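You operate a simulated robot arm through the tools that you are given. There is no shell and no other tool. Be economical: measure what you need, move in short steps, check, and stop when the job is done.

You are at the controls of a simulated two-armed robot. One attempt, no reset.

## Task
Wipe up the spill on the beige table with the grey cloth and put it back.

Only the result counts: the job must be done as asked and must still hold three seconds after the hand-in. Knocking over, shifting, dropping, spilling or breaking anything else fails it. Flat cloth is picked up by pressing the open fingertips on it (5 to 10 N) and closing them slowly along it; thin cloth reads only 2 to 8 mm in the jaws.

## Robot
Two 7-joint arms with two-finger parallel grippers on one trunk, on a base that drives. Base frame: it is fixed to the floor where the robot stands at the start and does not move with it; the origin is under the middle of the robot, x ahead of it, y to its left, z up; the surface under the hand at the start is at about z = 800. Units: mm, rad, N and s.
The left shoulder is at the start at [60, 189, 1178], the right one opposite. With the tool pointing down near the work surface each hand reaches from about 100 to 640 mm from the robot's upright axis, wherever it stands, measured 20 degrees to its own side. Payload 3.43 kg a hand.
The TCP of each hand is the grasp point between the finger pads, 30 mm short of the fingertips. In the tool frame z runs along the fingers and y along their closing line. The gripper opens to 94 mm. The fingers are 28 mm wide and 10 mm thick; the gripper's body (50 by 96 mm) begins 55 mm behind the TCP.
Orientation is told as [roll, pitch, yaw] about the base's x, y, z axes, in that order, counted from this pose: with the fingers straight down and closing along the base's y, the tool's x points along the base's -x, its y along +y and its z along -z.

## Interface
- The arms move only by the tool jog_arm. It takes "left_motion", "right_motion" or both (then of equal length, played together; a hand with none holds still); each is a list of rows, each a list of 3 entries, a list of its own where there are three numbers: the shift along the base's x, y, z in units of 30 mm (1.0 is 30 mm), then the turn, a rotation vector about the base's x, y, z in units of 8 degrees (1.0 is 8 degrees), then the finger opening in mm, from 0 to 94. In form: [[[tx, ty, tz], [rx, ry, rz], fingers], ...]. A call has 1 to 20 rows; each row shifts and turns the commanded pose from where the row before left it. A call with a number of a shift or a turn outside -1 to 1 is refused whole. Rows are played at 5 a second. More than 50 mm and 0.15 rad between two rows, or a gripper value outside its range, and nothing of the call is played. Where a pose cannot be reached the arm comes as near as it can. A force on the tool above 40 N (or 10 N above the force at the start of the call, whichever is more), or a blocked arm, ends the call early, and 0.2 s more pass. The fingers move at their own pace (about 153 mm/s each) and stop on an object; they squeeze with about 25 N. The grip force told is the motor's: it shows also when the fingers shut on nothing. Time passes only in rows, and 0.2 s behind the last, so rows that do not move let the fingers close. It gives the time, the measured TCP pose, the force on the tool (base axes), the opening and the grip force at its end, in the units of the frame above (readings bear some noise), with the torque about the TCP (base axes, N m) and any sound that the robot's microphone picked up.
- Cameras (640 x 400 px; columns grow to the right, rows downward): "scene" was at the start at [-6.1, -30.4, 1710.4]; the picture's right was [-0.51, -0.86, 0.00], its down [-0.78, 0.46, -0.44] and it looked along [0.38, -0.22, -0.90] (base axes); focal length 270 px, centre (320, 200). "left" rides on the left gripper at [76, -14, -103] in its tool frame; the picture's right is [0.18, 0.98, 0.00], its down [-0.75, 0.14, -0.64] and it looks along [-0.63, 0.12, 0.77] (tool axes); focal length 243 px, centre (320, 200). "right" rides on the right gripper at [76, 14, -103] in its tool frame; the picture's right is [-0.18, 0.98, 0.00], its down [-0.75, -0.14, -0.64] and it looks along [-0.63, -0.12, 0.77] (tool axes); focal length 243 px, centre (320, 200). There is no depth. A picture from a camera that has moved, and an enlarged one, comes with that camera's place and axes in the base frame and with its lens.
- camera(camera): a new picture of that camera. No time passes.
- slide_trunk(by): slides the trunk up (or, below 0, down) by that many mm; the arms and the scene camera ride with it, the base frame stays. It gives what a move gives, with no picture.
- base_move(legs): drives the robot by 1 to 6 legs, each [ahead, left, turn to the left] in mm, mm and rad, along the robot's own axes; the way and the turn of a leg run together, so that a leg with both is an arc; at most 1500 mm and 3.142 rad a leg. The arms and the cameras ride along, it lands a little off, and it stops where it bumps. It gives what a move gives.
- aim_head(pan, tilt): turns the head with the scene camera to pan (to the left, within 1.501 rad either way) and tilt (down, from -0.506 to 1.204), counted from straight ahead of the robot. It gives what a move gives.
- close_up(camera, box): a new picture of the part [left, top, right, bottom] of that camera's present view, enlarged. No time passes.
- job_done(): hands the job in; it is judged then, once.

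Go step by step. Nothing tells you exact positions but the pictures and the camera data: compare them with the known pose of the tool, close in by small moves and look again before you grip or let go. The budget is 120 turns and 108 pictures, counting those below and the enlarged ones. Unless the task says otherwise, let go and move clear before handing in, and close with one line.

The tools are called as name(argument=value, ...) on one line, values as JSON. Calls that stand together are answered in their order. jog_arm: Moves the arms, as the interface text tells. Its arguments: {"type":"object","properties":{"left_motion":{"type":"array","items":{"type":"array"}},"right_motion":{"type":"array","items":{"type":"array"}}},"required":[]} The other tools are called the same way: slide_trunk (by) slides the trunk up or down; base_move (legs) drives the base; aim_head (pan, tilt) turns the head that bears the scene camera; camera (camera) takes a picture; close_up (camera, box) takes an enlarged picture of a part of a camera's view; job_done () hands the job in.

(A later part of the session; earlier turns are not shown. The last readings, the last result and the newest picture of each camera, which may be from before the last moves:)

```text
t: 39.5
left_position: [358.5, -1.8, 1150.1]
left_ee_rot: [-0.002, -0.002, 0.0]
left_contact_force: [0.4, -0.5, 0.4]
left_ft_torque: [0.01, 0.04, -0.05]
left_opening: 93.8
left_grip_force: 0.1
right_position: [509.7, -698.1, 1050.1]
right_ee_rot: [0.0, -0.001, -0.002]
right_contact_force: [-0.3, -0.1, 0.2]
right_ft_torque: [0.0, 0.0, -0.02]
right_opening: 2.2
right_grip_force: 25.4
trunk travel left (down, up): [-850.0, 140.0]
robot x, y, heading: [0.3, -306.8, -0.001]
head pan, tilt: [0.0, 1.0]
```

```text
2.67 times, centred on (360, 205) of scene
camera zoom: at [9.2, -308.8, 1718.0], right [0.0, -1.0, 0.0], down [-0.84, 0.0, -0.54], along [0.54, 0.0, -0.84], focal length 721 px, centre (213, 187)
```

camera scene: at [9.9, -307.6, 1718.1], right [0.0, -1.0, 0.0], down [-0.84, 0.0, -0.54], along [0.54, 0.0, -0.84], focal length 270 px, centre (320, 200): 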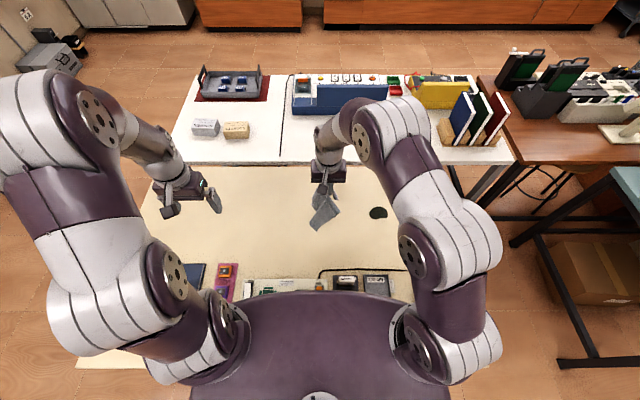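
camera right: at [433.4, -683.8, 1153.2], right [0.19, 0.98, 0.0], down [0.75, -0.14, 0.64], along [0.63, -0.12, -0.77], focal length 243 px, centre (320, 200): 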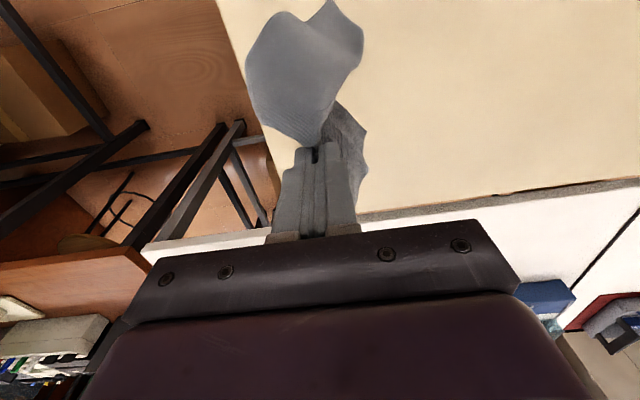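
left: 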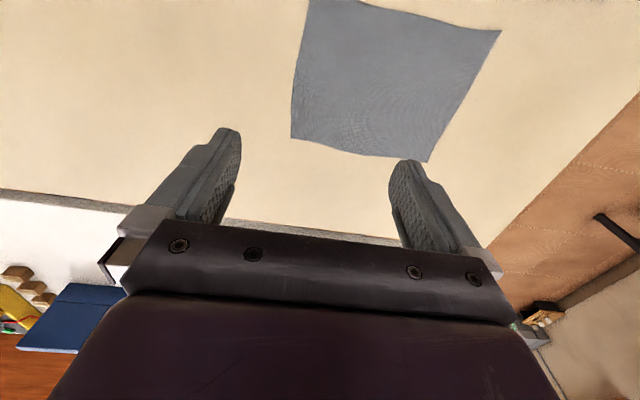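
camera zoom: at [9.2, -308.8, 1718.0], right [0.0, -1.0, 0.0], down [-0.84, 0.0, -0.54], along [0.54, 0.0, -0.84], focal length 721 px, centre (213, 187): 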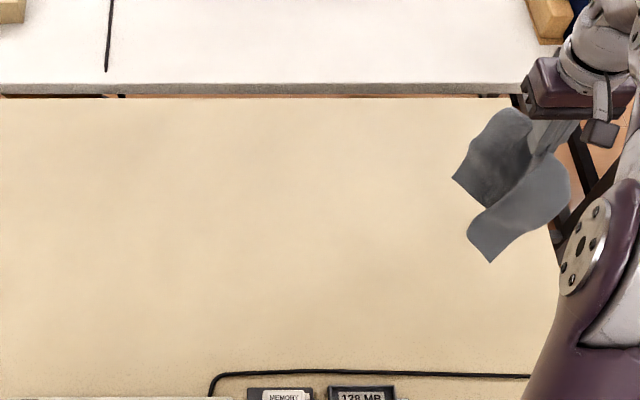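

The table is clean. Now I'll bring the hand back in front of me and drive left again.

jog_arm(right_motion=[[[-0.09, 0.94, 0.05], [0, 0, 0], 0], [[-0.09, 0.94, 0.05], [0, 0, 0], 0], [[-0.09, 0.94, 0.05], [0, 0, 0], 0], [[-0.09, 0.94, 0.05], [0, 0, 0], 0], [[-0.09, 0.94, 0.05], [0, 0, 0], 0], [[-0.09, 0.94, 0.05], [0, 0, 0], 0], [[-0.09, 0.94, 0.05], [0, 0, 0], 0], [[-0.09, 0.94, 0.05], [0, 0, 0], 0], [[-0.09, 0.94, 0.05], [0, 0, 0], 0], [[-0.09, 0.94, 0.05], [0, 0, 0], 0], [[-0.09, 0.94, 0.05], [0, 0, 0], 0], [[-0.09, 0.94, 0.05], [0, 0, 0], 0], [[-0.09, 0.94, 0.05], [0, 0, 0], 0]])

close_up(camera="scene", box=[360, 180, 480, 255])

base_move(legs=[[0, 390, 0]])

camera(camera="scene")

```text
t: 42.3
left_position: [360.0, -0.6, 1150.1]
left_ee_rot: [-0.004, -0.002, -0.003]
left_contact_force: [0.1, 0.3, -0.5]
left_ft_torque: [-0.02, 0.02, 0.0]
left_opening: 94.2
left_grip_force: 0.1
right_position: [476.2, -330.8, 1069.1]
right_ee_rot: [0.0, 0.0, -0.002]
right_contact_force: [0.7, 0.3, -1.1]
right_ft_torque: [0.0, 0.02, 0.07]
right_opening: 2.0
right_grip_force: 24.9
trunk travel left (down, up): [-850.0, 140.0]
robot x, y, heading: [0.5, -311.4, 0.0]
head pan, tilt: [0.0, 1.0]
```

```text
5.33 times, centred on (420, 218) of scene
camera zoom: at [9.7, -307.8, 1718.1], right [0.0, -1.0, 0.0], down [-0.84, 0.0, -0.54], along [0.54, 0.0, -0.84], focal length 1442 px, centre (-213, 107)
```

zoom: 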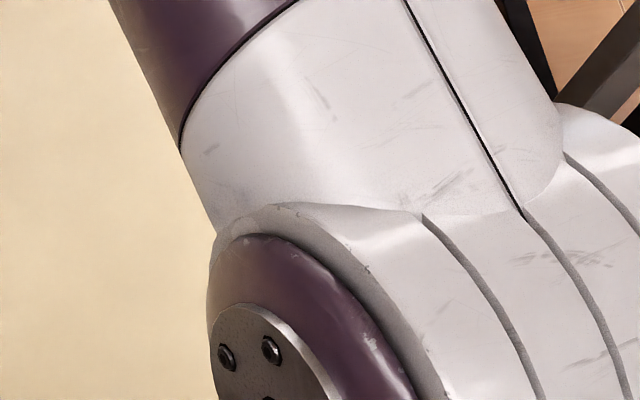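

```text
t: 44.7
left_position: [357.6, 385.1, 1151.0]
left_ee_rot: [-0.001, -0.002, 0.005]
left_contact_force: [-0.2, 0.3, -0.8]
left_ft_torque: [-0.02, 0.01, 0.03]
left_opening: 93.8
left_grip_force: 0.0
right_position: [477.0, 54.9, 1069.3]
right_ee_rot: [-0.001, -0.001, 0.004]
right_contact_force: [-0.3, -0.3, -0.8]
right_ft_torque: [0.01, 0.01, 0.0]
right_opening: 2.1
right_grip_force: 25.2
trunk travel left (down, up): [-850.0, 140.0]
robot x, y, heading: [-1.5, 74.0, 0.004]
head pan, tilt: [0.0, 1.0]
```

```text
75 pictures are left
camera scene: at [9.2, 75.0, 1718.1], right [0.0, -1.0, 0.0], down [-0.84, 0.0, -0.54], along [0.54, 0.0, -0.84], focal length 270 px, centre (320, 200)
```

scene: 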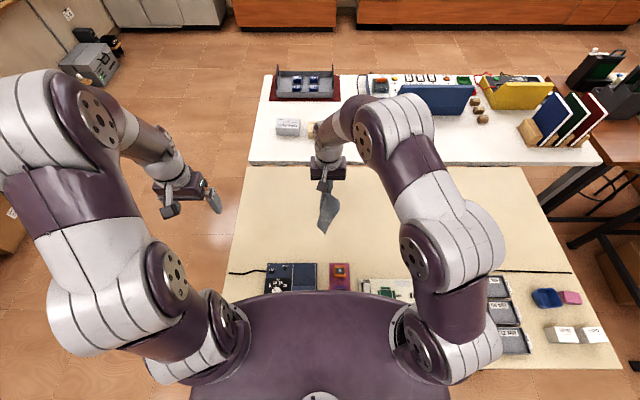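

Now I'll lay it back: go over to the left, lower while moving right, and drag it flat to the original grip point at y ≈ -23.

jog_arm(right_motion=[[[0, 0.9, 0], [0, 0, 0], 0], [[0, 0.9, 0], [0, 0, 0], 0], [[0, 0.9, 0], [0, 0, 0], 0], [[0, 0.9, 0], [0, 0, 0], 0], [[0, 0.9, 0], [0, 0, 0], 0], [[0, 0, 0], [0, 0, 0], 0], [[0, -0.5, -0.96], [0, 0, 0], 0], [[0, -0.5, -0.96], [0, 0, 0], 0], [[0, -0.5, -0.96], [0, 0, 0], 0], [[0, -0.5, -0.96], [0, 0, 0], 0], [[0, -0.5, -0.96], [0, 0, 0], 0], [[0, -0.5, -0.96], [0, 0, 0], 0], [[0, -0.5, -0.96], [0, 0, 0], 0], [[0, -0.5, -0.96], [0, 0, 0], 0]])

camera(camera="right")

close_up(camera="scene", box=[200, 130, 440, 280])

```text
t: 47.7
left_position: [358.6, 385.2, 1151.1]
left_ee_rot: [-0.001, -0.002, 0.005]
left_contact_force: [0.4, -0.1, -0.2]
left_ft_torque: [-0.01, 0.02, 0.04]
left_opening: 94.1
left_grip_force: 0.1
right_position: [475.3, 68.8, 837.1]
right_ee_rot: [0.002, -0.001, 0.006]
right_contact_force: [-0.6, 0.4, -0.2]
right_ft_torque: [0.02, -0.01, -0.02]
right_opening: 2.2
right_grip_force: 24.7
trunk travel left (down, up): [-850.0, 140.0]
robot x, y, heading: [-1.0, 74.9, 0.003]
head pan, tilt: [0.0, 1.0]
```

```text
74 pictures are left
camera right: at [397.7, 82.6, 941.1], right [0.18, 0.98, 0.0], down [0.75, -0.14, 0.64], along [0.63, -0.11, -0.77], focal length 243 px, centre (320, 200)
```

right: 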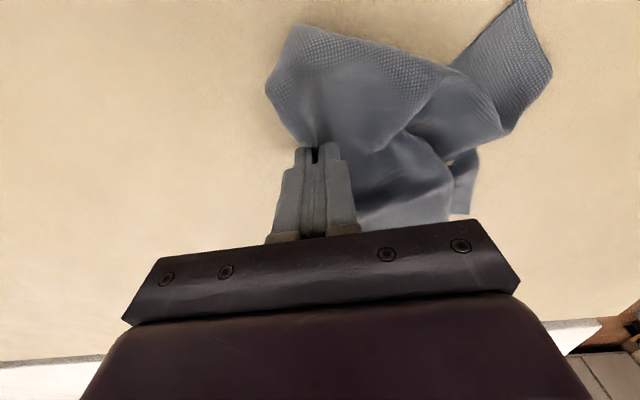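

```text
2.67 times, centred on (320, 205) of scene
camera zoom: at [10.1, 75.4, 1718.1], right [0.01, -1.0, 0.0], down [-0.84, 0.0, -0.54], along [0.54, 0.0, -0.84], focal length 721 px, centre (320, 187)
```

zoom: 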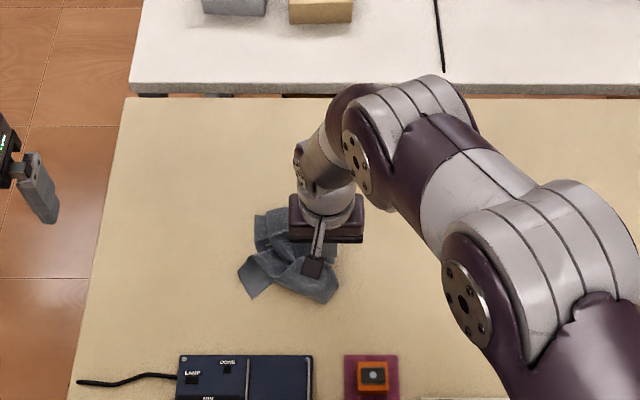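

jog_arm(right_motion=[[[0, -0.4, -0.12], [0, 0, 0], 0], [[0, -0.5, 0], [0, 0, 0], 0], [[0, -0.5, 0], [0, 0, 0], 0], [[0, -0.5, 0], [0, 0, 0], 0], [[0, -0.5, 0], [0, 0, 0], 0], [[0, -0.5, 0], [0, 0, 0], 0]])

camera(camera="right")

close_up(camera="scene", box=[200, 130, 440, 280])

```text
t: 49.1
left_position: [357.9, 385.2, 1149.4]
left_ee_rot: [-0.003, -0.003, 0.006]
left_contact_force: [-0.1, 1.0, 0.1]
left_ft_torque: [-0.01, -0.02, 0.03]
left_opening: 94.0
left_grip_force: 0.0
right_position: [475.5, -18.1, 835.5]
right_ee_rot: [0.0, 0.0, 0.004]
right_contact_force: [-0.7, 0.4, 0.4]
right_ft_torque: [0.02, -0.02, 0.0]
right_opening: 1.9
right_grip_force: 24.8
trunk travel left (down, up): [-850.0, 140.0]
robot x, y, heading: [-0.9, 73.6, 0.003]
head pan, tilt: [0.0, 1.0]
```

```text
72 pictures are left
camera right: at [398.5, -4.2, 938.8], right [0.18, 0.98, 0.0], down [0.75, -0.14, 0.64], along [0.63, -0.11, -0.77], focal length 243 px, centre (320, 200)
```

right: 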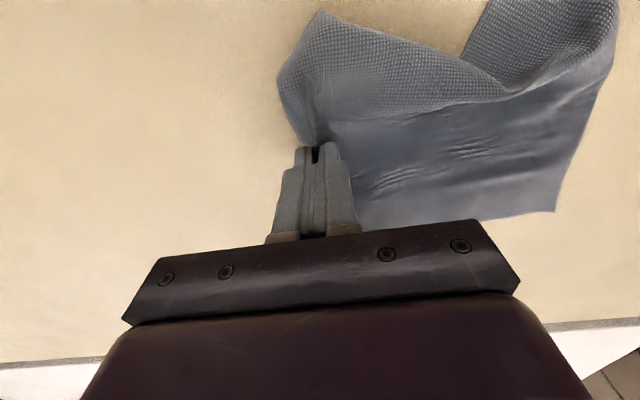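

```text
2.67 times, centred on (320, 205) of scene
camera zoom: at [9.1, 75.5, 1718.1], right [0.01, -1.0, 0.0], down [-0.84, 0.0, -0.54], along [0.54, 0.0, -0.84], focal length 721 px, centre (320, 187)
```

zoom: 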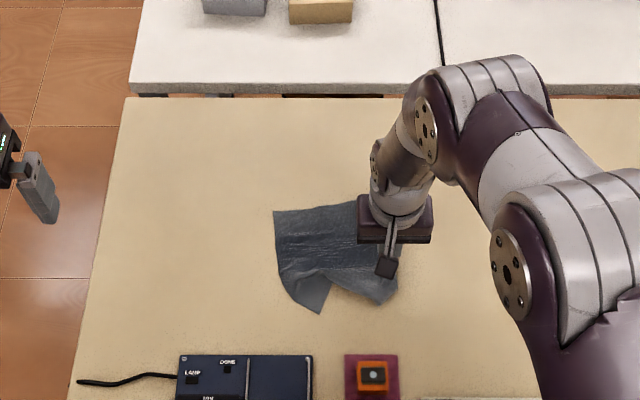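

It's nearly in place, but a fold remains at the front. I'll lift it, step the base further left, and lay it again with a longer drag.

jog_arm(right_motion=[[[0, 0, 0.9], [0, 0, 0], 0], [[0, 0, 0.9], [0, 0, 0], 0], [[0, 0, 0.9], [0, 0, 0], 0], [[0, 0, 0.9], [0, 0, 0], 0], [[0, 0, 0.9], [0, 0, 0], 0], [[0, 0, 0.9], [0, 0, 0], 0], [[0, 0, 0.9], [0, 0, 0], 0], [[0, 0, 0.9], [0, 0, 0], 0], [[0, 0, 0.5], [0, 0, 0], 0]])

base_move(legs=[[0, 100, 0]])

jog_arm(right_motion=[[[0, 0.9, 0], [0, 0, 0], 0], [[0, 0.9, 0], [0, 0, 0], 0], [[0, 0.9, 0], [0, 0, 0], 0], [[0, 0.9, 0], [0, 0, 0], 0], [[0, 0.9, 0], [0, 0, 0], 0], [[0, 0.9, 0], [0, 0, 0], 0], [[0, 0, 0], [0, 0, 0], 0], [[0, -0.5, -0.92], [0, 0, 0], 0], [[0, -0.5, -0.92], [0, 0, 0], 0], [[0, -0.5, -0.92], [0, 0, 0], 0], [[0, -0.5, -0.92], [0, 0, 0], 0], [[0, -0.5, -0.92], [0, 0, 0], 0], [[0, -0.5, -0.92], [0, 0, 0], 0], [[0, -0.5, -0.92], [0, 0, 0], 0], [[0, -0.5, -0.92], [0, 0, 0], 0]])

camera(camera="right")

```text
t: 51.1
left_position: [357.4, 385.8, 1149.7]
left_ee_rot: [-0.001, -0.002, 0.005]
left_contact_force: [-0.5, -0.2, -0.8]
left_ft_torque: [0.02, 0.01, -0.01]
left_opening: 94.0
left_grip_force: 0.0
right_position: [475.4, -16.9, 1067.2]
right_ee_rot: [-0.001, -0.001, 0.003]
right_contact_force: [0.2, -0.7, -0.5]
right_ft_torque: [0.0, 0.02, 0.0]
right_opening: 2.3
right_grip_force: 24.8
trunk travel left (down, up): [-850.0, 140.0]
robot x, y, heading: [0.0, 76.2, 0.008]
head pan, tilt: [0.0, 1.0]
```

```text
t: 52.3
left_position: [357.2, 462.3, 1147.1]
left_ee_rot: [-0.009, -0.002, 0.003]
left_contact_force: [-0.6, 1.3, -0.9]
left_ft_torque: [-0.14, -0.03, 0.02]
left_opening: 94.0
left_grip_force: 0.0
right_position: [475.4, 59.8, 1067.8]
right_ee_rot: [-0.006, 0.001, 0.002]
right_contact_force: [0.2, 1.5, -0.6]
right_ft_torque: [-0.13, 0.01, -0.01]
right_opening: 2.0
right_grip_force: 24.3
trunk travel left (down, up): [-850.0, 140.0]
robot x, y, heading: [1.6, 145.2, 0.003]
head pan, tilt: [0.0, 1.0]
```

```text
t: 55.5
left_position: [358.0, 454.7, 1150.5]
left_ee_rot: [0.001, -0.002, 0.003]
left_contact_force: [0.1, 0.0, 0.0]
left_ft_torque: [-0.02, 0.02, 0.05]
left_opening: 94.2
left_grip_force: 0.0
right_position: [475.3, 95.9, 845.4]
right_ee_rot: [0.001, 0.0, 0.001]
right_contact_force: [-0.1, 0.1, -0.3]
right_ft_torque: [0.01, -0.02, -0.02]
right_opening: 2.2
right_grip_force: 25.1
trunk travel left (down, up): [-850.0, 140.0]
robot x, y, heading: [0.3, 145.0, 0.003]
head pan, tilt: [0.0, 1.0]
```

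```text
70 pictures are left
camera right: at [398.2, 109.9, 948.1], right [0.18, 0.98, 0.0], down [0.75, -0.14, 0.64], along [0.63, -0.12, -0.77], focal length 243 px, centre (320, 200)
```

right: 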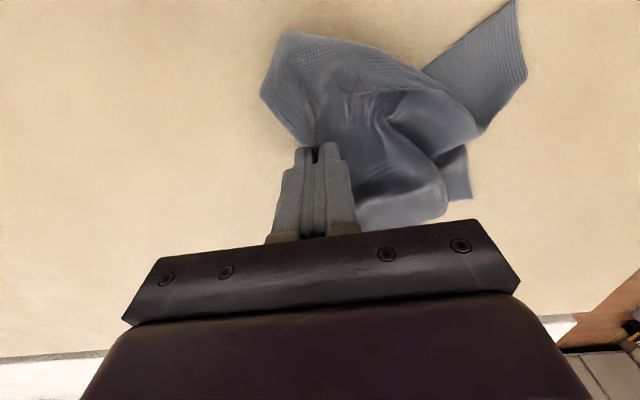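

The base stopped short at y = 145, so it bumped something, perhaps the left table leg. I won't go further left, and I'll check for shifts afterwards. Continuing the drag to flatten the cloth.

jog_arm(right_motion=[[[0, -0.4, -0.3], [0, 0, 0], 0], [[0, -0.45, -0.05], [0, 0, 0], 0], [[0, -0.45, 0], [0, 0, 0], 0], [[0, -0.45, 0], [0, 0, 0], 0], [[0, -0.45, 0], [0, 0, 0], 0], [[0, -0.45, 0], [0, 0, 0], 0], [[0, -0.45, 0], [0, 0, 0], 0], [[0, -0.45, 0], [0, 0, 0], 0]])

camera(camera="right")

camera(camera="scene")

```text
t: 57.3
left_position: [357.9, 455.5, 1150.1]
left_ee_rot: [-0.002, -0.001, 0.001]
left_contact_force: [-0.1, -0.2, 0.0]
left_ft_torque: [-0.02, -0.01, -0.02]
left_opening: 93.9
left_grip_force: 0.0
right_position: [474.8, -11.3, 834.3]
right_ee_rot: [0.002, 0.001, 0.001]
right_contact_force: [0.3, -0.3, 0.1]
right_ft_torque: [0.01, 0.01, -0.01]
right_opening: 2.2
right_grip_force: 25.3
trunk travel left (down, up): [-850.0, 140.0]
robot x, y, heading: [-2.1, 148.9, -0.0]
head pan, tilt: [0.0, 1.0]
```

```text
69 pictures are left
camera right: at [397.7, 2.5, 937.9], right [0.18, 0.98, 0.0], down [0.75, -0.14, 0.64], along [0.63, -0.12, -0.77], focal length 243 px, centre (320, 200)
```

right: 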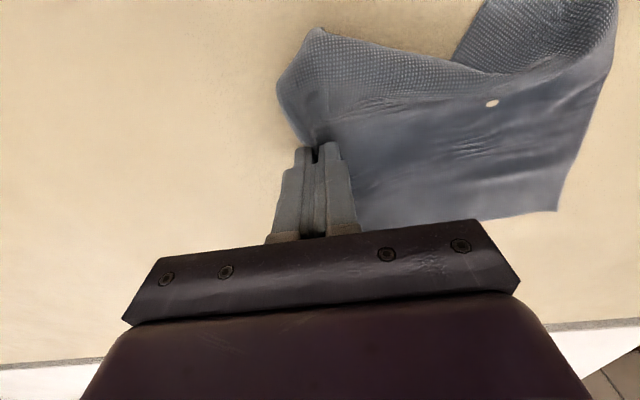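

```text
68 pictures are left
camera scene: at [8.3, 147.2, 1718.1], right [0.0, -1.0, 0.0], down [-0.84, 0.0, -0.54], along [0.54, 0.0, -0.84], focal length 270 px, centre (320, 200)
```

scene: 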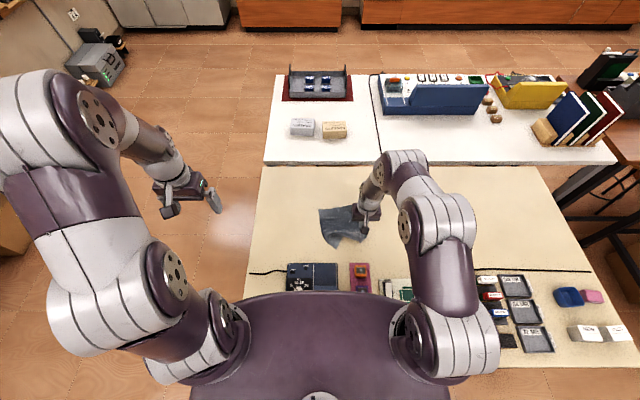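

The table items look unmoved. I'll lower the cloth to contact and open the fingers slowly so they spread the pleat back out.

jog_arm(right_motion=[[[0, -0.4, -0.05], [0, 0, 0], 0], [[0, 0, -0.05], [0, 0, 0], 0], [[0, 0, 0], [0, 0, 0], 0]])

```text
t: 58.1
left_position: [357.0, 455.3, 1149.4]
left_ee_rot: [0.0, -0.002, 0.002]
left_contact_force: [-0.4, 0.1, -0.1]
left_ft_torque: [0.01, 0.03, 0.01]
left_opening: 93.9
left_grip_force: 0.1
right_position: [473.3, -23.8, 832.2]
right_ee_rot: [-0.001, -0.004, 0.001]
right_contact_force: [-0.7, 2.0, 7.1]
right_ft_torque: [0.12, -0.08, 0.04]
right_opening: 2.3
right_grip_force: 25.2
trunk travel left (down, up): [-850.0, 140.0]
robot x, y, heading: [0.9, 151.3, 0.001]
head pan, tilt: [0.0, 1.0]
```

jog_arm(right_motion=[[[0, 0, 0], [0, 0, 0], 6], [[0, 0, 0], [0, 0, 0], 10], [[0, 0, 0], [0, 0, 0], 15], [[0, 0, 0], [0, 0, 0], 20], [[0, 0, 0], [0, 0, 0], 25], [[0, 0, 0], [0, 0, 0], 30], [[0, 0, 0], [0, 0, 0], 35], [[0, 0, 0], [0, 0, 0], 40], [[0, 0, 0], [0, 0, 0], 45], [[0, 0, 0], [0, 0, 0], 50], [[0, 0, 0], [0, 0, 0], 55], [[0, 0, 0], [0, 0, 0], 60]])

jog_arm(right_motion=[[[0, 0, 0.5], [0, 0, 0], 60], [[0, 0, 0.9], [0, 0, 0], 60], [[0, 0, 0.9], [0, 0, 0], 60], [[0, 0, 0.9], [0, 0, 0], 60], [[0, 0, 0.9], [0, 0, 0], 60], [[0, 0, 0.9], [0, 0, 0], 60], [[0, 0, 0.9], [0, 0, 0], 60], [[0, 0, 0.9], [0, 0, 0], 60]])

camera(camera="right")

close_up(camera="scene", box=[260, 140, 500, 290])

```text
t: 60.7
left_position: [357.0, 454.7, 1150.5]
left_ee_rot: [-0.003, -0.003, 0.002]
left_contact_force: [-0.5, -0.2, -0.3]
left_ft_torque: [0.03, -0.02, 0.01]
left_opening: 93.9
left_grip_force: 0.0
right_position: [475.4, -23.6, 832.0]
right_ee_rot: [0.0, 0.001, 0.002]
right_contact_force: [-0.2, -0.6, 0.6]
right_ft_torque: [0.05, -0.03, -0.02]
right_opening: 59.7
right_grip_force: 0.1
trunk travel left (down, up): [-850.0, 140.0]
robot x, y, heading: [-1.3, 145.4, 0.003]
head pan, tilt: [0.0, 1.0]
```

```text
t: 62.5
left_position: [357.3, 455.6, 1150.2]
left_ee_rot: [-0.001, 0.0, 0.002]
left_contact_force: [-0.9, -0.5, -0.3]
left_ft_torque: [0.01, -0.04, -0.01]
left_opening: 93.9
left_grip_force: 0.1
right_position: [475.1, -24.2, 1035.4]
right_ee_rot: [0.001, -0.001, 0.002]
right_contact_force: [0.4, 0.4, -0.1]
right_ft_torque: [-0.01, -0.01, 0.0]
right_opening: 59.9
right_grip_force: 0.1
trunk travel left (down, up): [-850.0, 140.0]
robot x, y, heading: [-1.7, 145.0, 0.001]
head pan, tilt: [0.0, 1.0]
```

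```text
67 pictures are left
camera right: at [397.6, -10.0, 1139.3], right [0.18, 0.98, 0.0], down [0.75, -0.14, 0.64], along [0.63, -0.12, -0.77], focal length 243 px, centre (320, 200)
```

right: 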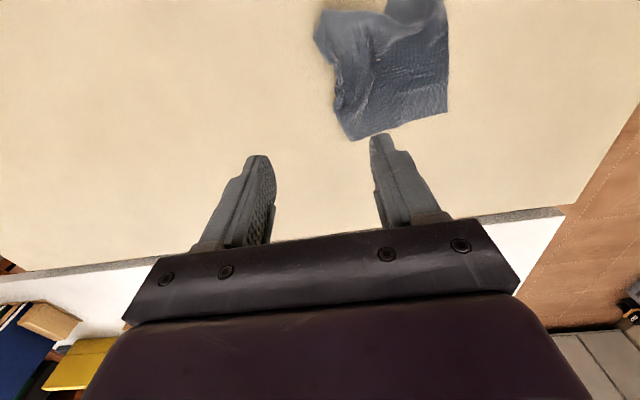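

```text
2.67 times, centred on (380, 215) of scene
camera zoom: at [7.3, 147.7, 1718.0], right [0.0, -1.0, 0.0], down [-0.84, 0.0, -0.54], along [0.54, 0.0, -0.84], focal length 721 px, centre (160, 160)
```

zoom: 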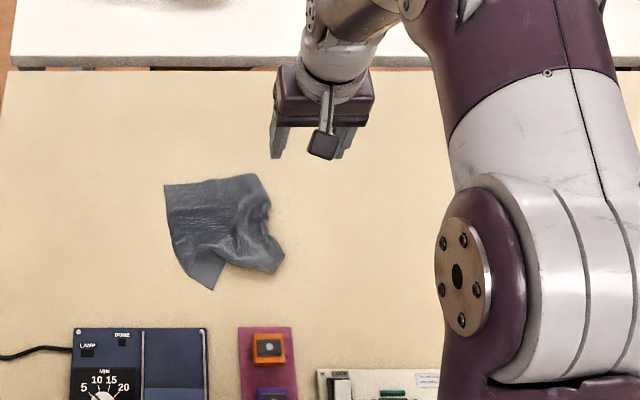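

The cloth is back but still bunched on its right side and near corner. I'll pull the hand back for a better look before straightening it.

jog_arm(right_motion=[[[-0.9, 0.4, 0.2], [0, 0, 0], 60], [[-0.9, 0.4, 0.2], [0, 0, 0], 60], [[-0.9, 0.4, 0], [0, 0, 0], 60], [[-0.9, 0.4, 0], [0, 0, 0], 60], [[-0.9, 0.4, 0], [0, 0, 0], 60]])

close_up(camera="right", box=[200, 20, 500, 207])

close_up(camera="scene", box=[300, 190, 420, 265])

```text
t: 63.7
left_position: [356.5, 455.3, 1148.9]
left_ee_rot: [-0.002, -0.002, 0.004]
left_contact_force: [-0.3, -0.3, 0.4]
left_ft_torque: [-0.02, -0.02, -0.01]
left_opening: 94.0
left_grip_force: 0.1
right_position: [339.1, 38.0, 1048.4]
right_ee_rot: [-0.001, -0.002, 0.002]
right_contact_force: [-0.8, -0.4, -1.1]
right_ft_torque: [0.04, 0.02, 0.0]
right_opening: 59.9
right_grip_force: 0.0
trunk travel left (down, up): [-850.0, 140.0]
robot x, y, heading: [-1.9, 145.9, -0.0]
head pan, tilt: [0.0, 1.0]
```

```text
2.13 times, centred on (350, 114) of right
camera zoom: at [262.2, 51.2, 1152.1], right [0.18, 0.98, 0.0], down [0.75, -0.14, 0.64], along [0.63, -0.12, -0.77], focal length 518 px, centre (256, 384)
```

zoom: 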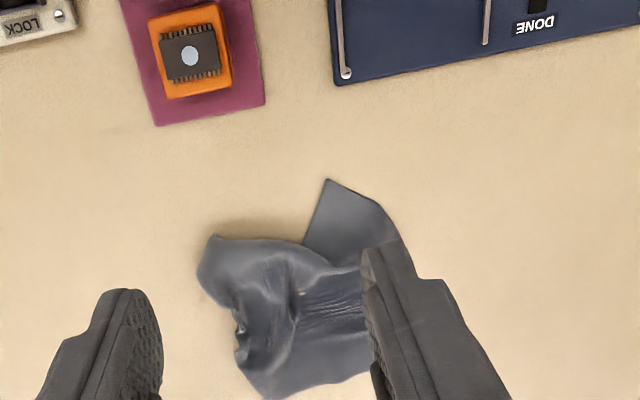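

```text
5.33 times, centred on (360, 228) of scene
camera zoom: at [7.0, 147.9, 1718.1], right [0.0, -1.0, 0.0], down [-0.84, 0.0, -0.54], along [0.54, 0.0, -0.84], focal length 1442 px, centre (107, 53)
```

zoom: 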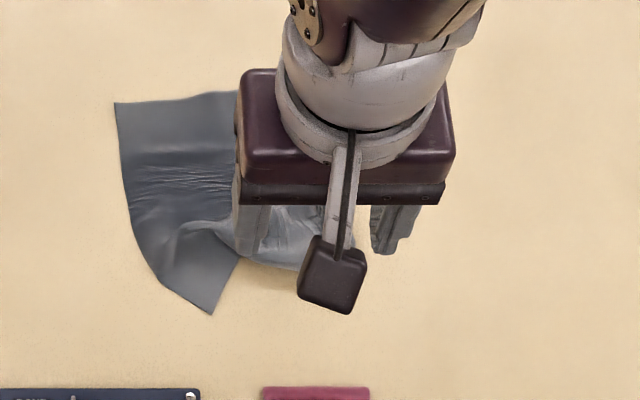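

I see the near-left corner at (386, 76), which should be near (381, 155), and the right side bunched up. First I'll press closed fingers on the near-left corner and slide it outward.

jog_arm(right_motion=[[[0.33, 0.15, -0.86], [0, 0, 0], 0], [[0.33, 0.15, -0.86], [0, 0, 0], 0], [[0.33, 0.15, -0.86], [0, 0, 0], 0], [[0.33, 0.15, -0.86], [0, 0, 0], 0], [[0.33, 0.15, -0.86], [0, 0, 0], 0], [[0.33, 0.15, -0.86], [0, 0, 0], 0], [[0.33, 0.15, -0.86], [0, 0, 0], 0], [[0.33, 0.15, -0.86], [0, 0, 0], 0]])

camera(camera="right")

```text
t: 65.5
left_position: [358.8, 454.7, 1150.9]
left_ee_rot: [-0.004, -0.001, 0.001]
left_contact_force: [0.3, -0.1, -0.8]
left_ft_torque: [-0.02, -0.02, 0.02]
left_opening: 94.1
left_grip_force: 0.0
right_position: [418.8, 73.5, 841.1]
right_ee_rot: [-0.001, -0.001, 0.003]
right_contact_force: [0.3, -0.6, -0.4]
right_ft_torque: [-0.01, -0.02, 0.02]
right_opening: 0.0
right_grip_force: 25.0
trunk travel left (down, up): [-850.0, 140.0]
robot x, y, heading: [2.0, 145.3, 0.002]
head pan, tilt: [0.0, 1.0]
```

```text
63 pictures are left
camera right: at [341.9, 87.9, 944.6], right [0.18, 0.98, 0.0], down [0.75, -0.14, 0.64], along [0.63, -0.12, -0.77], focal length 243 px, centre (320, 200)
```

right: 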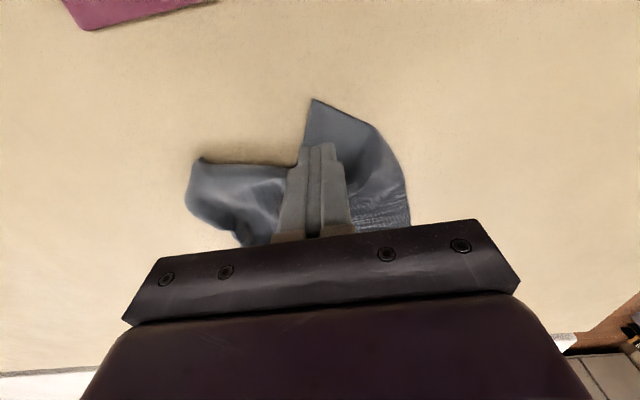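

jog_arm(right_motion=[[[-0.25, 0.2, 0], [0, 0, 0], 0], [[0, 0, -0.2], [0, 0, 0], 0], [[0, 0, -0.12], [0, 0, 0], 0], [[0, 0, -0.03], [0, 0, 0], 0]])

```text
t: 66.5
left_position: [357.7, 455.4, 1148.9]
left_ee_rot: [-0.001, -0.001, 0.002]
left_contact_force: [-0.1, 1.0, 0.7]
left_ft_torque: [-0.01, -0.02, 0.0]
left_opening: 94.2
left_grip_force: 0.0
right_position: [411.0, 79.4, 831.7]
right_ee_rot: [-0.001, 0.0, 0.0]
right_contact_force: [-0.4, 0.0, 1.7]
right_ft_torque: [-0.01, 0.04, 0.03]
right_opening: 0.0
right_grip_force: 25.1
trunk travel left (down, up): [-850.0, 140.0]
robot x, y, heading: [-3.7, 141.9, -0.003]
head pan, tilt: [0.0, 1.0]
```

jog_arm(right_motion=[[[0, 0, -0.04], [0, 0, 0], 0], [[-0.05, 0.3, 0], [0, 0, 0], 0], [[-0.05, 0.3, 0], [0, 0, 0], 0], [[-0.05, 0.3, 0], [0, 0, 0], 0], [[0, 0.3, 0], [0, 0, 0], 0], [[0, 0.3, 0], [0, 0, 0], 0], [[0, 0.3, 0], [0, 0, 0], 0], [[0, 0.3, 0], [0, 0, 0], 0]])

camera(camera="right")

```text
t: 68.3
left_position: [356.0, 455.0, 1150.9]
left_ee_rot: [-0.001, -0.003, 0.001]
left_contact_force: [-0.4, -0.2, -0.2]
left_ft_torque: [0.05, 0.02, 0.02]
left_opening: 94.1
left_grip_force: 0.1
right_position: [406.0, 141.8, 831.0]
right_ee_rot: [-0.001, -0.004, 0.001]
right_contact_force: [0.4, -4.0, 16.0]
right_ft_torque: [-0.14, 0.09, 0.04]
right_opening: 0.0
right_grip_force: 24.5
trunk travel left (down, up): [-850.0, 140.0]
robot x, y, heading: [-1.6, 146.4, 0.002]
head pan, tilt: [0.0, 1.0]
```

```text
62 pictures are left
camera right: at [328.8, 156.5, 934.6], right [0.18, 0.98, 0.0], down [0.75, -0.14, 0.64], along [0.63, -0.12, -0.77], focal length 243 px, centre (320, 200)
```

right: 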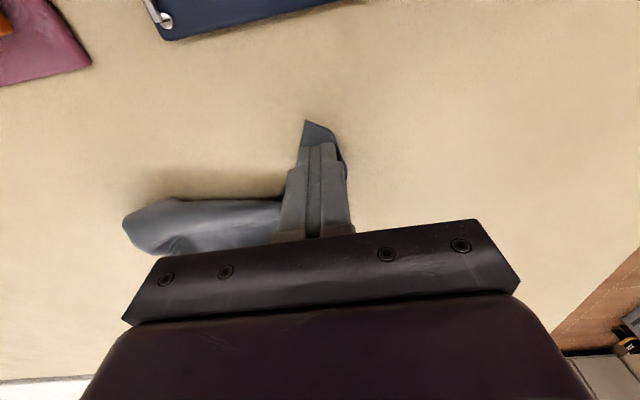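

Sliding works: the corner moved out to y ≈ 142. I'll lift and look again.

jog_arm(right_motion=[[[0, 0, 0.5], [0, 0, 0], 0], [[-0.4, -0.6, 0.9], [0, 0, 0], 0], [[-0.4, -0.6, 0.9], [0, 0, 0], 0], [[-0.4, -0.6, 0.9], [0, 0, 0], 0], [[-0.4, -0.6, 0.9], [0, 0, 0], 0], [[-0.4, -0.6, 0.9], [0, 0, 0], 0], [[-0.4, -0.6, 0.9], [0, 0, 0], 0], [[0, -0.6, 0.9], [0, 0, 0], 0]])

camera(camera="right")

close_up(camera="scene", box=[300, 190, 420, 265])

```text
t: 70.1
left_position: [358.0, 454.8, 1150.3]
left_ee_rot: [-0.001, -0.002, 0.001]
left_contact_force: [0.4, 0.2, -0.4]
left_ft_torque: [0.03, -0.03, 0.04]
left_opening: 94.4
left_grip_force: 0.0
right_position: [333.4, 16.6, 1035.6]
right_ee_rot: [0.0, 0.0, 0.002]
right_contact_force: [-0.6, -0.5, -0.4]
right_ft_torque: [0.01, -0.02, 0.01]
right_opening: 0.1
right_grip_force: 24.8
trunk travel left (down, up): [-850.0, 140.0]
robot x, y, heading: [-6.1, 145.7, 0.001]
head pan, tilt: [0.0, 1.0]
```

```text
61 pictures are left
camera right: at [255.9, 29.9, 1137.8], right [0.18, 0.98, 0.0], down [0.75, -0.14, 0.64], along [0.63, -0.12, -0.77], focal length 243 px, centre (320, 200)
```

right: 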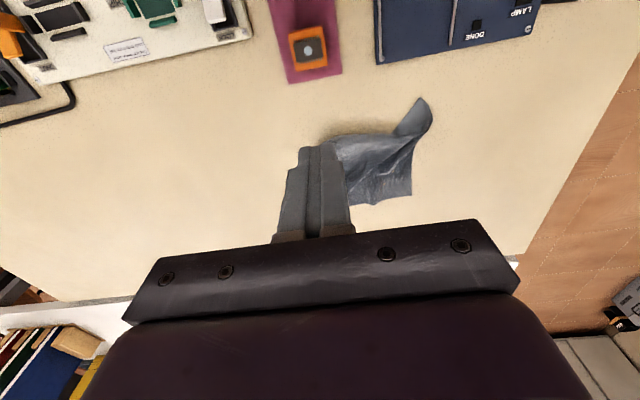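

```text
5.33 times, centred on (360, 228) of scene
camera zoom: at [7.5, 146.6, 1718.0], right [0.0, -1.0, 0.0], down [-0.84, 0.0, -0.54], along [0.54, 0.0, -0.84], focal length 1442 px, centre (107, 53)
```

zoom: 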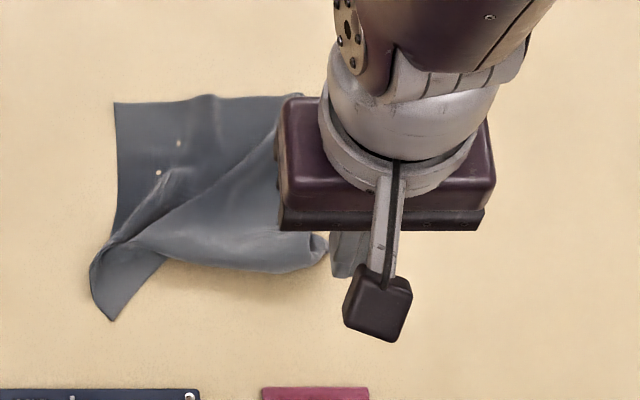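

jog_arm(right_motion=[[[0, -0.9, 0], [0, 0, 0], 0], [[0, -0.9, 0], [0, 0, 0], 0], [[0, -0.9, 0], [0, 0, 0], 0], [[0, -0.9, 0], [0, 0, 0], 0], [[0, -0.9, 0], [0, 0, 0], 0]])

close_up(camera="right", box=[330, 40, 640, 234])

close_up(camera="scene", box=[300, 190, 420, 265])

```text
t: 71.3
left_position: [357.6, 455.2, 1148.5]
left_ee_rot: [0.0, 0.0, 0.003]
left_contact_force: [-0.2, 0.4, -0.3]
left_ft_torque: [0.01, 0.01, 0.0]
left_opening: 94.0
left_grip_force: 0.1
right_position: [334.5, -119.7, 1033.6]
right_ee_rot: [0.002, 0.001, 0.001]
right_contact_force: [-1.4, 0.0, -0.7]
right_ft_torque: [0.0, 0.01, -0.02]
right_opening: 0.0
right_grip_force: 24.8
trunk travel left (down, up): [-850.0, 140.0]
robot x, y, heading: [-1.2, 146.8, 0.001]
head pan, tilt: [0.0, 1.0]
```

```text
2.06 times, centred on (485, 137) of right
camera zoom: at [256.9, -105.6, 1136.3], right [0.18, 0.98, 0.0], down [0.75, -0.14, 0.64], along [0.63, -0.12, -0.77], focal length 500 px, centre (-20, 330)
```

zoom: 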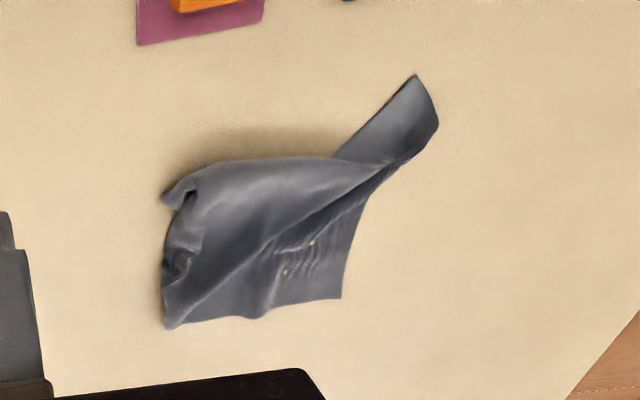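

```text
5.33 times, centred on (360, 228) of scene
camera zoom: at [8.3, 146.4, 1718.1], right [0.0, -1.0, 0.0], down [-0.84, 0.0, -0.54], along [0.54, 0.0, -0.84], focal length 1442 px, centre (107, 53)
```

zoom: 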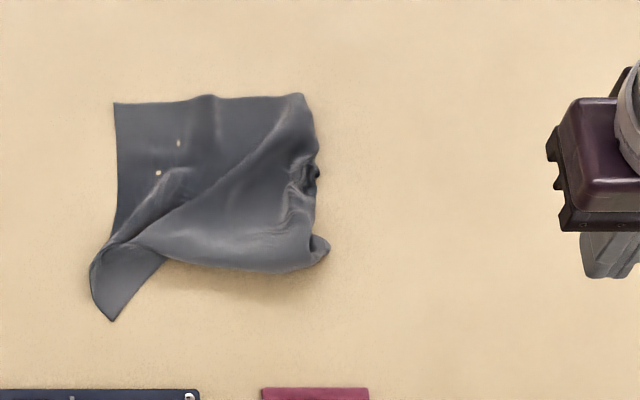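

The small ear at about (439, -6) looks like the near-right corner. I'll press on it and slide it outward towards (385, -75).

jog_arm(right_motion=[[[0.44, 0.51, -0.6], [0, 0, 0], 0], [[0.44, 0.51, -0.6], [0, 0, 0], 0], [[0.44, 0.51, -0.6], [0, 0, 0], 0], [[0.44, 0.51, -0.6], [0, 0, 0], 0], [[0.44, 0.51, -0.6], [0, 0, 0], 0], [[0.44, 0.51, -0.6], [0, 0, 0], 0], [[0.44, 0.51, -0.6], [0, 0, 0], 0], [[0.44, 0.51, -0.6], [0, 0, 0], 0], [[0, 0, -0.8], [0, 0, 0], 0]])

camera(camera="right")

```text
t: 73.3
left_position: [358.3, 455.0, 1148.4]
left_ee_rot: [-0.001, -0.002, 0.002]
left_contact_force: [0.8, -0.4, 0.0]
left_ft_torque: [0.0, 0.0, -0.02]
left_opening: 93.8
left_grip_force: 0.1
right_position: [441.7, 5.6, 865.0]
right_ee_rot: [0.0, 0.0, 0.003]
right_contact_force: [-0.7, 0.0, 0.7]
right_ft_torque: [0.03, -0.01, 0.01]
right_opening: 0.1
right_grip_force: 25.1
trunk travel left (down, up): [-850.0, 140.0]
robot x, y, heading: [-1.6, 144.9, 0.003]
head pan, tilt: [0.0, 1.0]
```

```text
57 pictures are left
camera right: at [364.7, 18.1, 968.7], right [0.18, 0.98, 0.0], down [0.75, -0.14, 0.64], along [0.63, -0.12, -0.77], focal length 243 px, centre (320, 200)
```

right: 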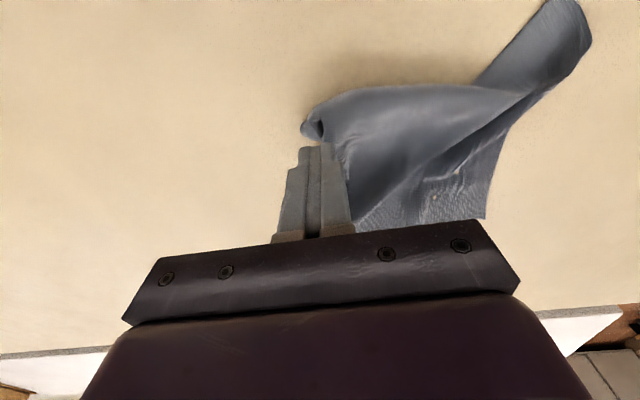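

I'll pinch the ear instead, which is more certain: open slightly, lower around it, and close.

jog_arm(right_motion=[[[-0.15, 0.05, 0], [0, 0, 0], 40], [[0, 0, -0.5], [0, 0, 0], 40], [[0, 0, -0.4], [0, 0, 0], 40], [[0, 0, -0.17], [0, 0, 0], 40]])

camera(camera="right")

```text
t: 74.3
left_position: [359.0, 455.3, 1150.4]
left_ee_rot: [-0.001, -0.002, 0.001]
left_contact_force: [-0.3, 0.0, -0.5]
left_ft_torque: [0.02, -0.01, 0.0]
left_opening: 94.3
left_grip_force: 0.1
right_position: [434.8, 4.8, 833.9]
right_ee_rot: [0.0, -0.001, 0.002]
right_contact_force: [0.8, -0.5, -0.7]
right_ft_torque: [0.05, 0.03, 0.01]
right_opening: 40.0
right_grip_force: 0.0
trunk travel left (down, up): [-850.0, 140.0]
robot x, y, heading: [1.3, 150.1, -0.003]
head pan, tilt: [0.0, 1.0]
```

```text
56 pictures are left
camera right: at [358.8, 18.9, 937.8], right [0.18, 0.98, 0.0], down [0.75, -0.14, 0.64], along [0.63, -0.12, -0.77], focal length 243 px, centre (320, 200)
```

right: 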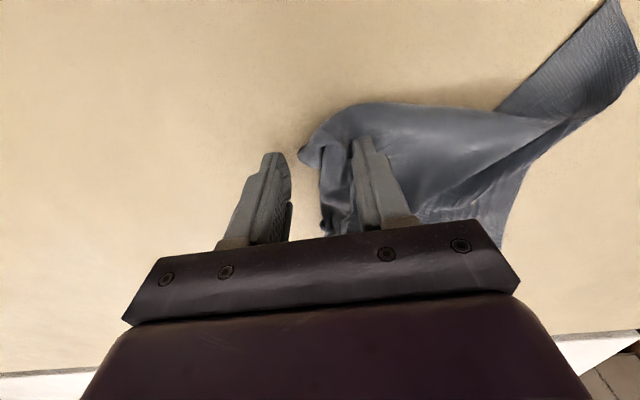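

jog_arm(right_motion=[[[-0.25, 0, 0], [0, 0, 0], 40], [[0, 0, -0.05], [0, 0, 0], 36], [[0, 0, 0], [0, 0, 0], 30], [[0, 0, 0], [0, 0, 0], 24], [[0, 0, 0], [0, 0, 0], 18], [[0, 0, 0], [0, 0, 0], 12], [[0, 0, 0], [0, 0, 0], 6], [[0, 0, 0], [0, 0, 0], 0], [[0, 0, 0], [0, 0, 0], 0]])

camera(camera="right")

```text
t: 76.3
left_position: [358.4, 456.8, 1148.6]
left_ee_rot: [-0.002, -0.002, 0.002]
left_contact_force: [0.0, 0.4, 0.5]
left_ft_torque: [-0.01, -0.01, -0.04]
left_opening: 93.8
left_grip_force: 0.1
right_position: [428.0, 3.8, 832.2]
right_ee_rot: [-0.001, 0.001, 0.001]
right_contact_force: [0.6, -1.0, 1.0]
right_ft_torque: [0.02, 0.01, 0.03]
right_opening: 2.6
right_grip_force: 24.6
trunk travel left (down, up): [-850.0, 140.0]
robot x, y, heading: [1.7, 149.6, -0.002]
head pan, tilt: [0.0, 1.0]
```

```text
55 pictures are left
camera right: at [351.3, 19.0, 936.6], right [0.18, 0.98, 0.0], down [0.75, -0.14, 0.64], along [0.63, -0.12, -0.77], focal length 243 px, centre (320, 200)
```

right: 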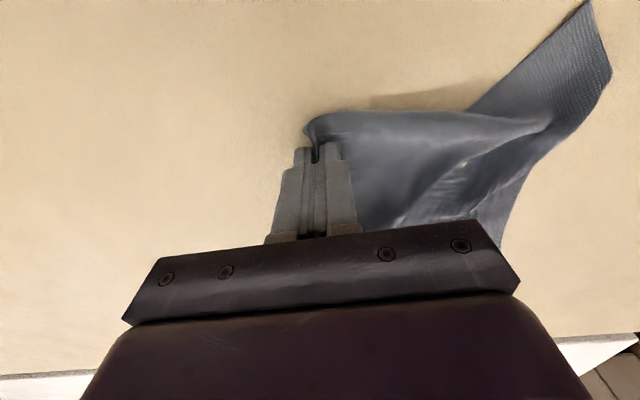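

The ear is held at 2.6 mm. I'll raise it a little to free the tucked edge, then pull it outward and down.

jog_arm(right_motion=[[[0, 0, 0.6], [0, 0, 0], 0], [[0, 0, 0.8], [0, 0, 0], 0], [[-0.1, -0.2, 0.8], [0, 0, 0], 0], [[-0.2, -0.4, 0.4], [0, 0, 0], 0], [[-0.3, -0.5, 0], [0, 0, 0], 0], [[-0.3, -0.5, -0.4], [0, 0, 0], 0], [[-0.25, -0.5, -0.6], [0, 0, 0], 0], [[-0.2, -0.4, -0.7], [0, 0, 0], 0], [[0, -0.15, -0.75], [0, 0, 0], 0]])

camera(camera="right")

close_up(camera="scene", box=[280, 180, 440, 280])

```text
t: 78.3
left_position: [358.4, 454.7, 1149.1]
left_ee_rot: [-0.001, -0.002, 0.002]
left_contact_force: [0.2, -0.2, 0.7]
left_ft_torque: [0.0, -0.02, -0.04]
left_opening: 94.0
left_grip_force: 0.1
right_position: [388.8, -75.0, 837.2]
right_ee_rot: [0.0, -0.001, 0.002]
right_contact_force: [-0.1, 0.7, 0.4]
right_ft_torque: [-0.01, 0.01, -0.01]
right_opening: 2.5
right_grip_force: 25.5
trunk travel left (down, up): [-850.0, 140.0]
robot x, y, heading: [-2.4, 145.1, 0.002]
head pan, tilt: [0.0, 1.0]
```

```text
54 pictures are left
camera right: at [312.0, -61.3, 940.2], right [0.18, 0.98, 0.0], down [0.75, -0.14, 0.64], along [0.63, -0.12, -0.77], focal length 243 px, centre (320, 200)
```

right: 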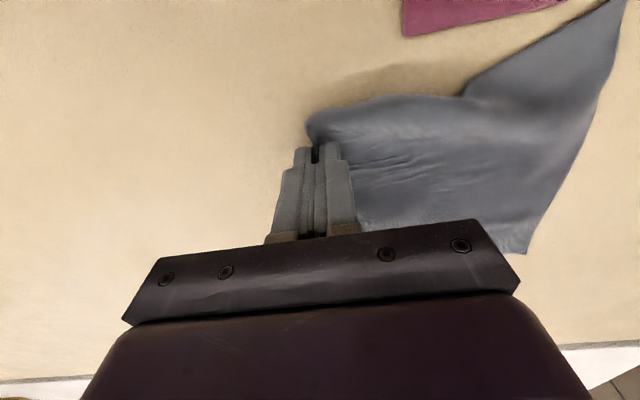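

```text
4.00 times, centred on (360, 230) of scene
camera zoom: at [9.1, 147.3, 1718.1], right [0.0, -1.0, 0.0], down [-0.84, 0.0, -0.54], along [0.54, 0.0, -0.84], focal length 1082 px, centre (160, 80)
```

zoom: 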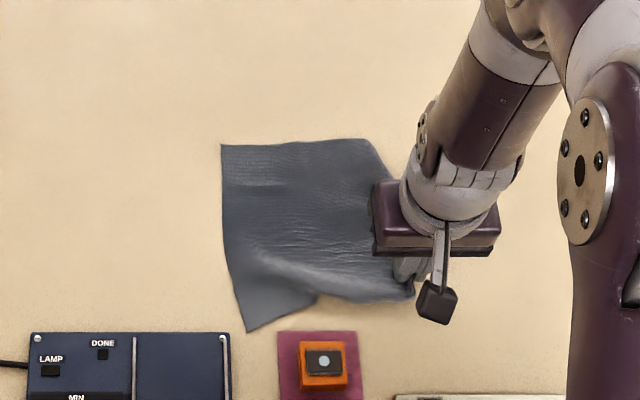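

Much flatter now, but shifted towards me and still folded on the right. I'll release here and take another look.

jog_arm(right_motion=[[[0, 0, -0.12], [0, 0, 0], 0], [[0, 0, 0], [0, 0, 0], 10], [[0, 0, 0], [0, 0, 0], 20], [[0, 0, 0], [0, 0, 0], 30], [[0, 0, 0.6], [0, 0, 0], 30], [[0, 0, 0.9], [0, 0, 0], 30], [[-0.3, -0.8, 0.9], [0, 0, 0], 30], [[-0.3, -0.8, 0.9], [0, 0, 0], 30], [[-0.3, -0.8, 0.9], [0, 0, 0], 30], [[-0.3, -0.8, 0.9], [0, 0, 0], 30], [[-0.3, -0.8, 0.9], [0, 0, 0], 30]])

close_up(camera="right", box=[330, 40, 640, 234])

close_up(camera="scene", box=[280, 180, 440, 280])

```text
t: 80.7
left_position: [357.0, 455.4, 1150.7]
left_ee_rot: [-0.002, -0.002, 0.003]
left_contact_force: [0.1, -0.4, -0.9]
left_ft_torque: [0.01, 0.02, 0.0]
left_opening: 93.8
left_grip_force: 0.1
right_position: [340.3, -195.3, 1013.4]
right_ee_rot: [0.0, -0.001, 0.003]
right_contact_force: [0.6, -0.6, 0.2]
right_ft_torque: [0.0, -0.04, 0.03]
right_opening: 30.1
right_grip_force: 0.1
trunk travel left (down, up): [-850.0, 140.0]
robot x, y, heading: [-2.1, 145.5, 0.008]
head pan, tilt: [0.0, 1.0]
```

```text
2.06 times, centred on (485, 137) of right
camera zoom: at [263.2, -181.3, 1117.5], right [0.18, 0.98, 0.0], down [0.75, -0.14, 0.64], along [0.63, -0.12, -0.77], focal length 500 px, centre (-20, 330)
```

zoom: 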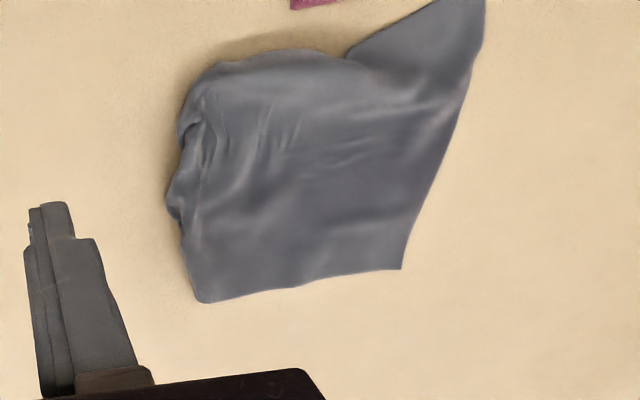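

```text
4.00 times, centred on (360, 230) of scene
camera zoom: at [7.0, 147.2, 1718.0], right [0.0, -1.0, 0.0], down [-0.84, 0.0, -0.54], along [0.54, 0.0, -0.84], focal length 1082 px, centre (160, 80)
```

zoom: 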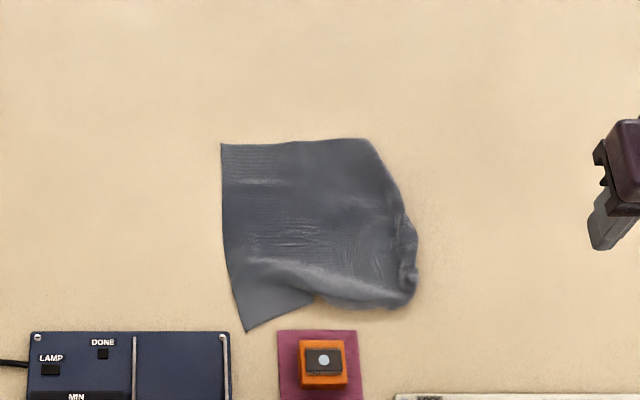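

The right part is tucked under. I'll pinch the flat left edge instead, lift so the fold drops free, and lay it down dragging towards +y.

jog_arm(right_motion=[[[0.33, 0.9, -0.2], [0, 0, 0], 34], [[0.33, 0.9, -0.2], [0, 0, 0], 34], [[0.33, 0.9, -0.2], [0, 0, 0], 34], [[0.33, 0.9, -0.2], [0, 0, 0], 34], [[0.33, 0.9, -0.2], [0, 0, 0], 34], [[0.33, 0.9, -0.2], [0, 0, 0], 34], [[0.33, 0.9, -0.2], [0, 0, 0], 34], [[0.33, 0.9, -0.2], [0, 0, 0], 34], [[0.33, 0.9, -0.2], [0, 0, 0], 34], [[0.33, 0.9, -0.2], [0, 0, 0], 34], [[0, 0, -0.9], [0, 0, 0], 34], [[0, 0, -0.9], [0, 0, 0], 34], [[0, 0, -0.9], [0, 0, 0], 34], [[0, 0, -0.6], [0, 0, 0], 34]])

camera(camera="right")

```text
t: 83.7
left_position: [357.7, 455.3, 1150.3]
left_ee_rot: [-0.001, -0.002, 0.002]
left_contact_force: [0.3, 0.7, 0.6]
left_ft_torque: [0.01, -0.01, -0.01]
left_opening: 93.9
left_grip_force: 0.1
right_position: [443.0, 74.3, 854.1]
right_ee_rot: [0.001, -0.001, 0.003]
right_contact_force: [0.2, -0.6, 0.6]
right_ft_torque: [-0.01, -0.01, -0.03]
right_opening: 34.0
right_grip_force: 0.1
trunk travel left (down, up): [-850.0, 140.0]
robot x, y, heading: [-3.6, 143.5, 0.002]
head pan, tilt: [0.0, 1.0]
```

```text
50 pictures are left
camera right: at [365.4, 88.0, 957.4], right [0.18, 0.98, 0.0], down [0.75, -0.14, 0.64], along [0.63, -0.12, -0.77], focal length 243 px, centre (320, 200)
```

right: 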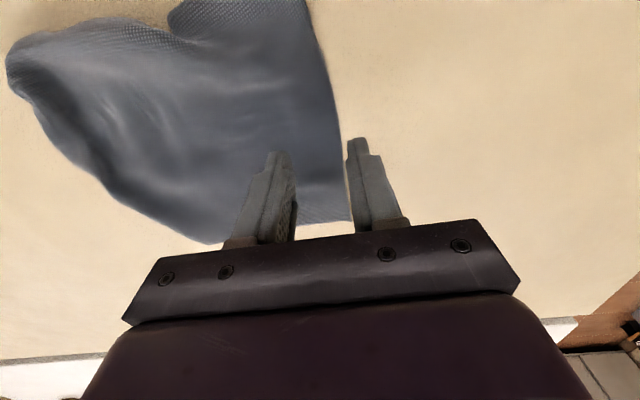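

The edge sits just inside the outer finger. I'll lower and close.

jog_arm(right_motion=[[[0, -0.1, -0.4], [0, 0, 0], 34], [[0, 0, -0.25], [0, 0, 0], 34], [[0, 0, -0.1], [0, 0, 0], 34], [[0, 0, 0], [0, 0, 0], 34]])

```text
t: 84.7
left_position: [358.3, 455.5, 1149.7]
left_ee_rot: [-0.002, -0.001, 0.002]
left_contact_force: [0.9, -0.3, -0.1]
left_ft_torque: [0.01, 0.01, 0.0]
left_opening: 93.6
left_grip_force: 0.0
right_position: [441.8, 71.6, 832.8]
right_ee_rot: [0.0, 0.0, 0.001]
right_contact_force: [0.4, -0.6, 0.3]
right_ft_torque: [0.01, 0.01, -0.04]
right_opening: 33.8
right_grip_force: 0.0
trunk travel left (down, up): [-850.0, 140.0]
robot x, y, heading: [-4.2, 147.9, 0.003]
head pan, tilt: [0.0, 1.0]
```

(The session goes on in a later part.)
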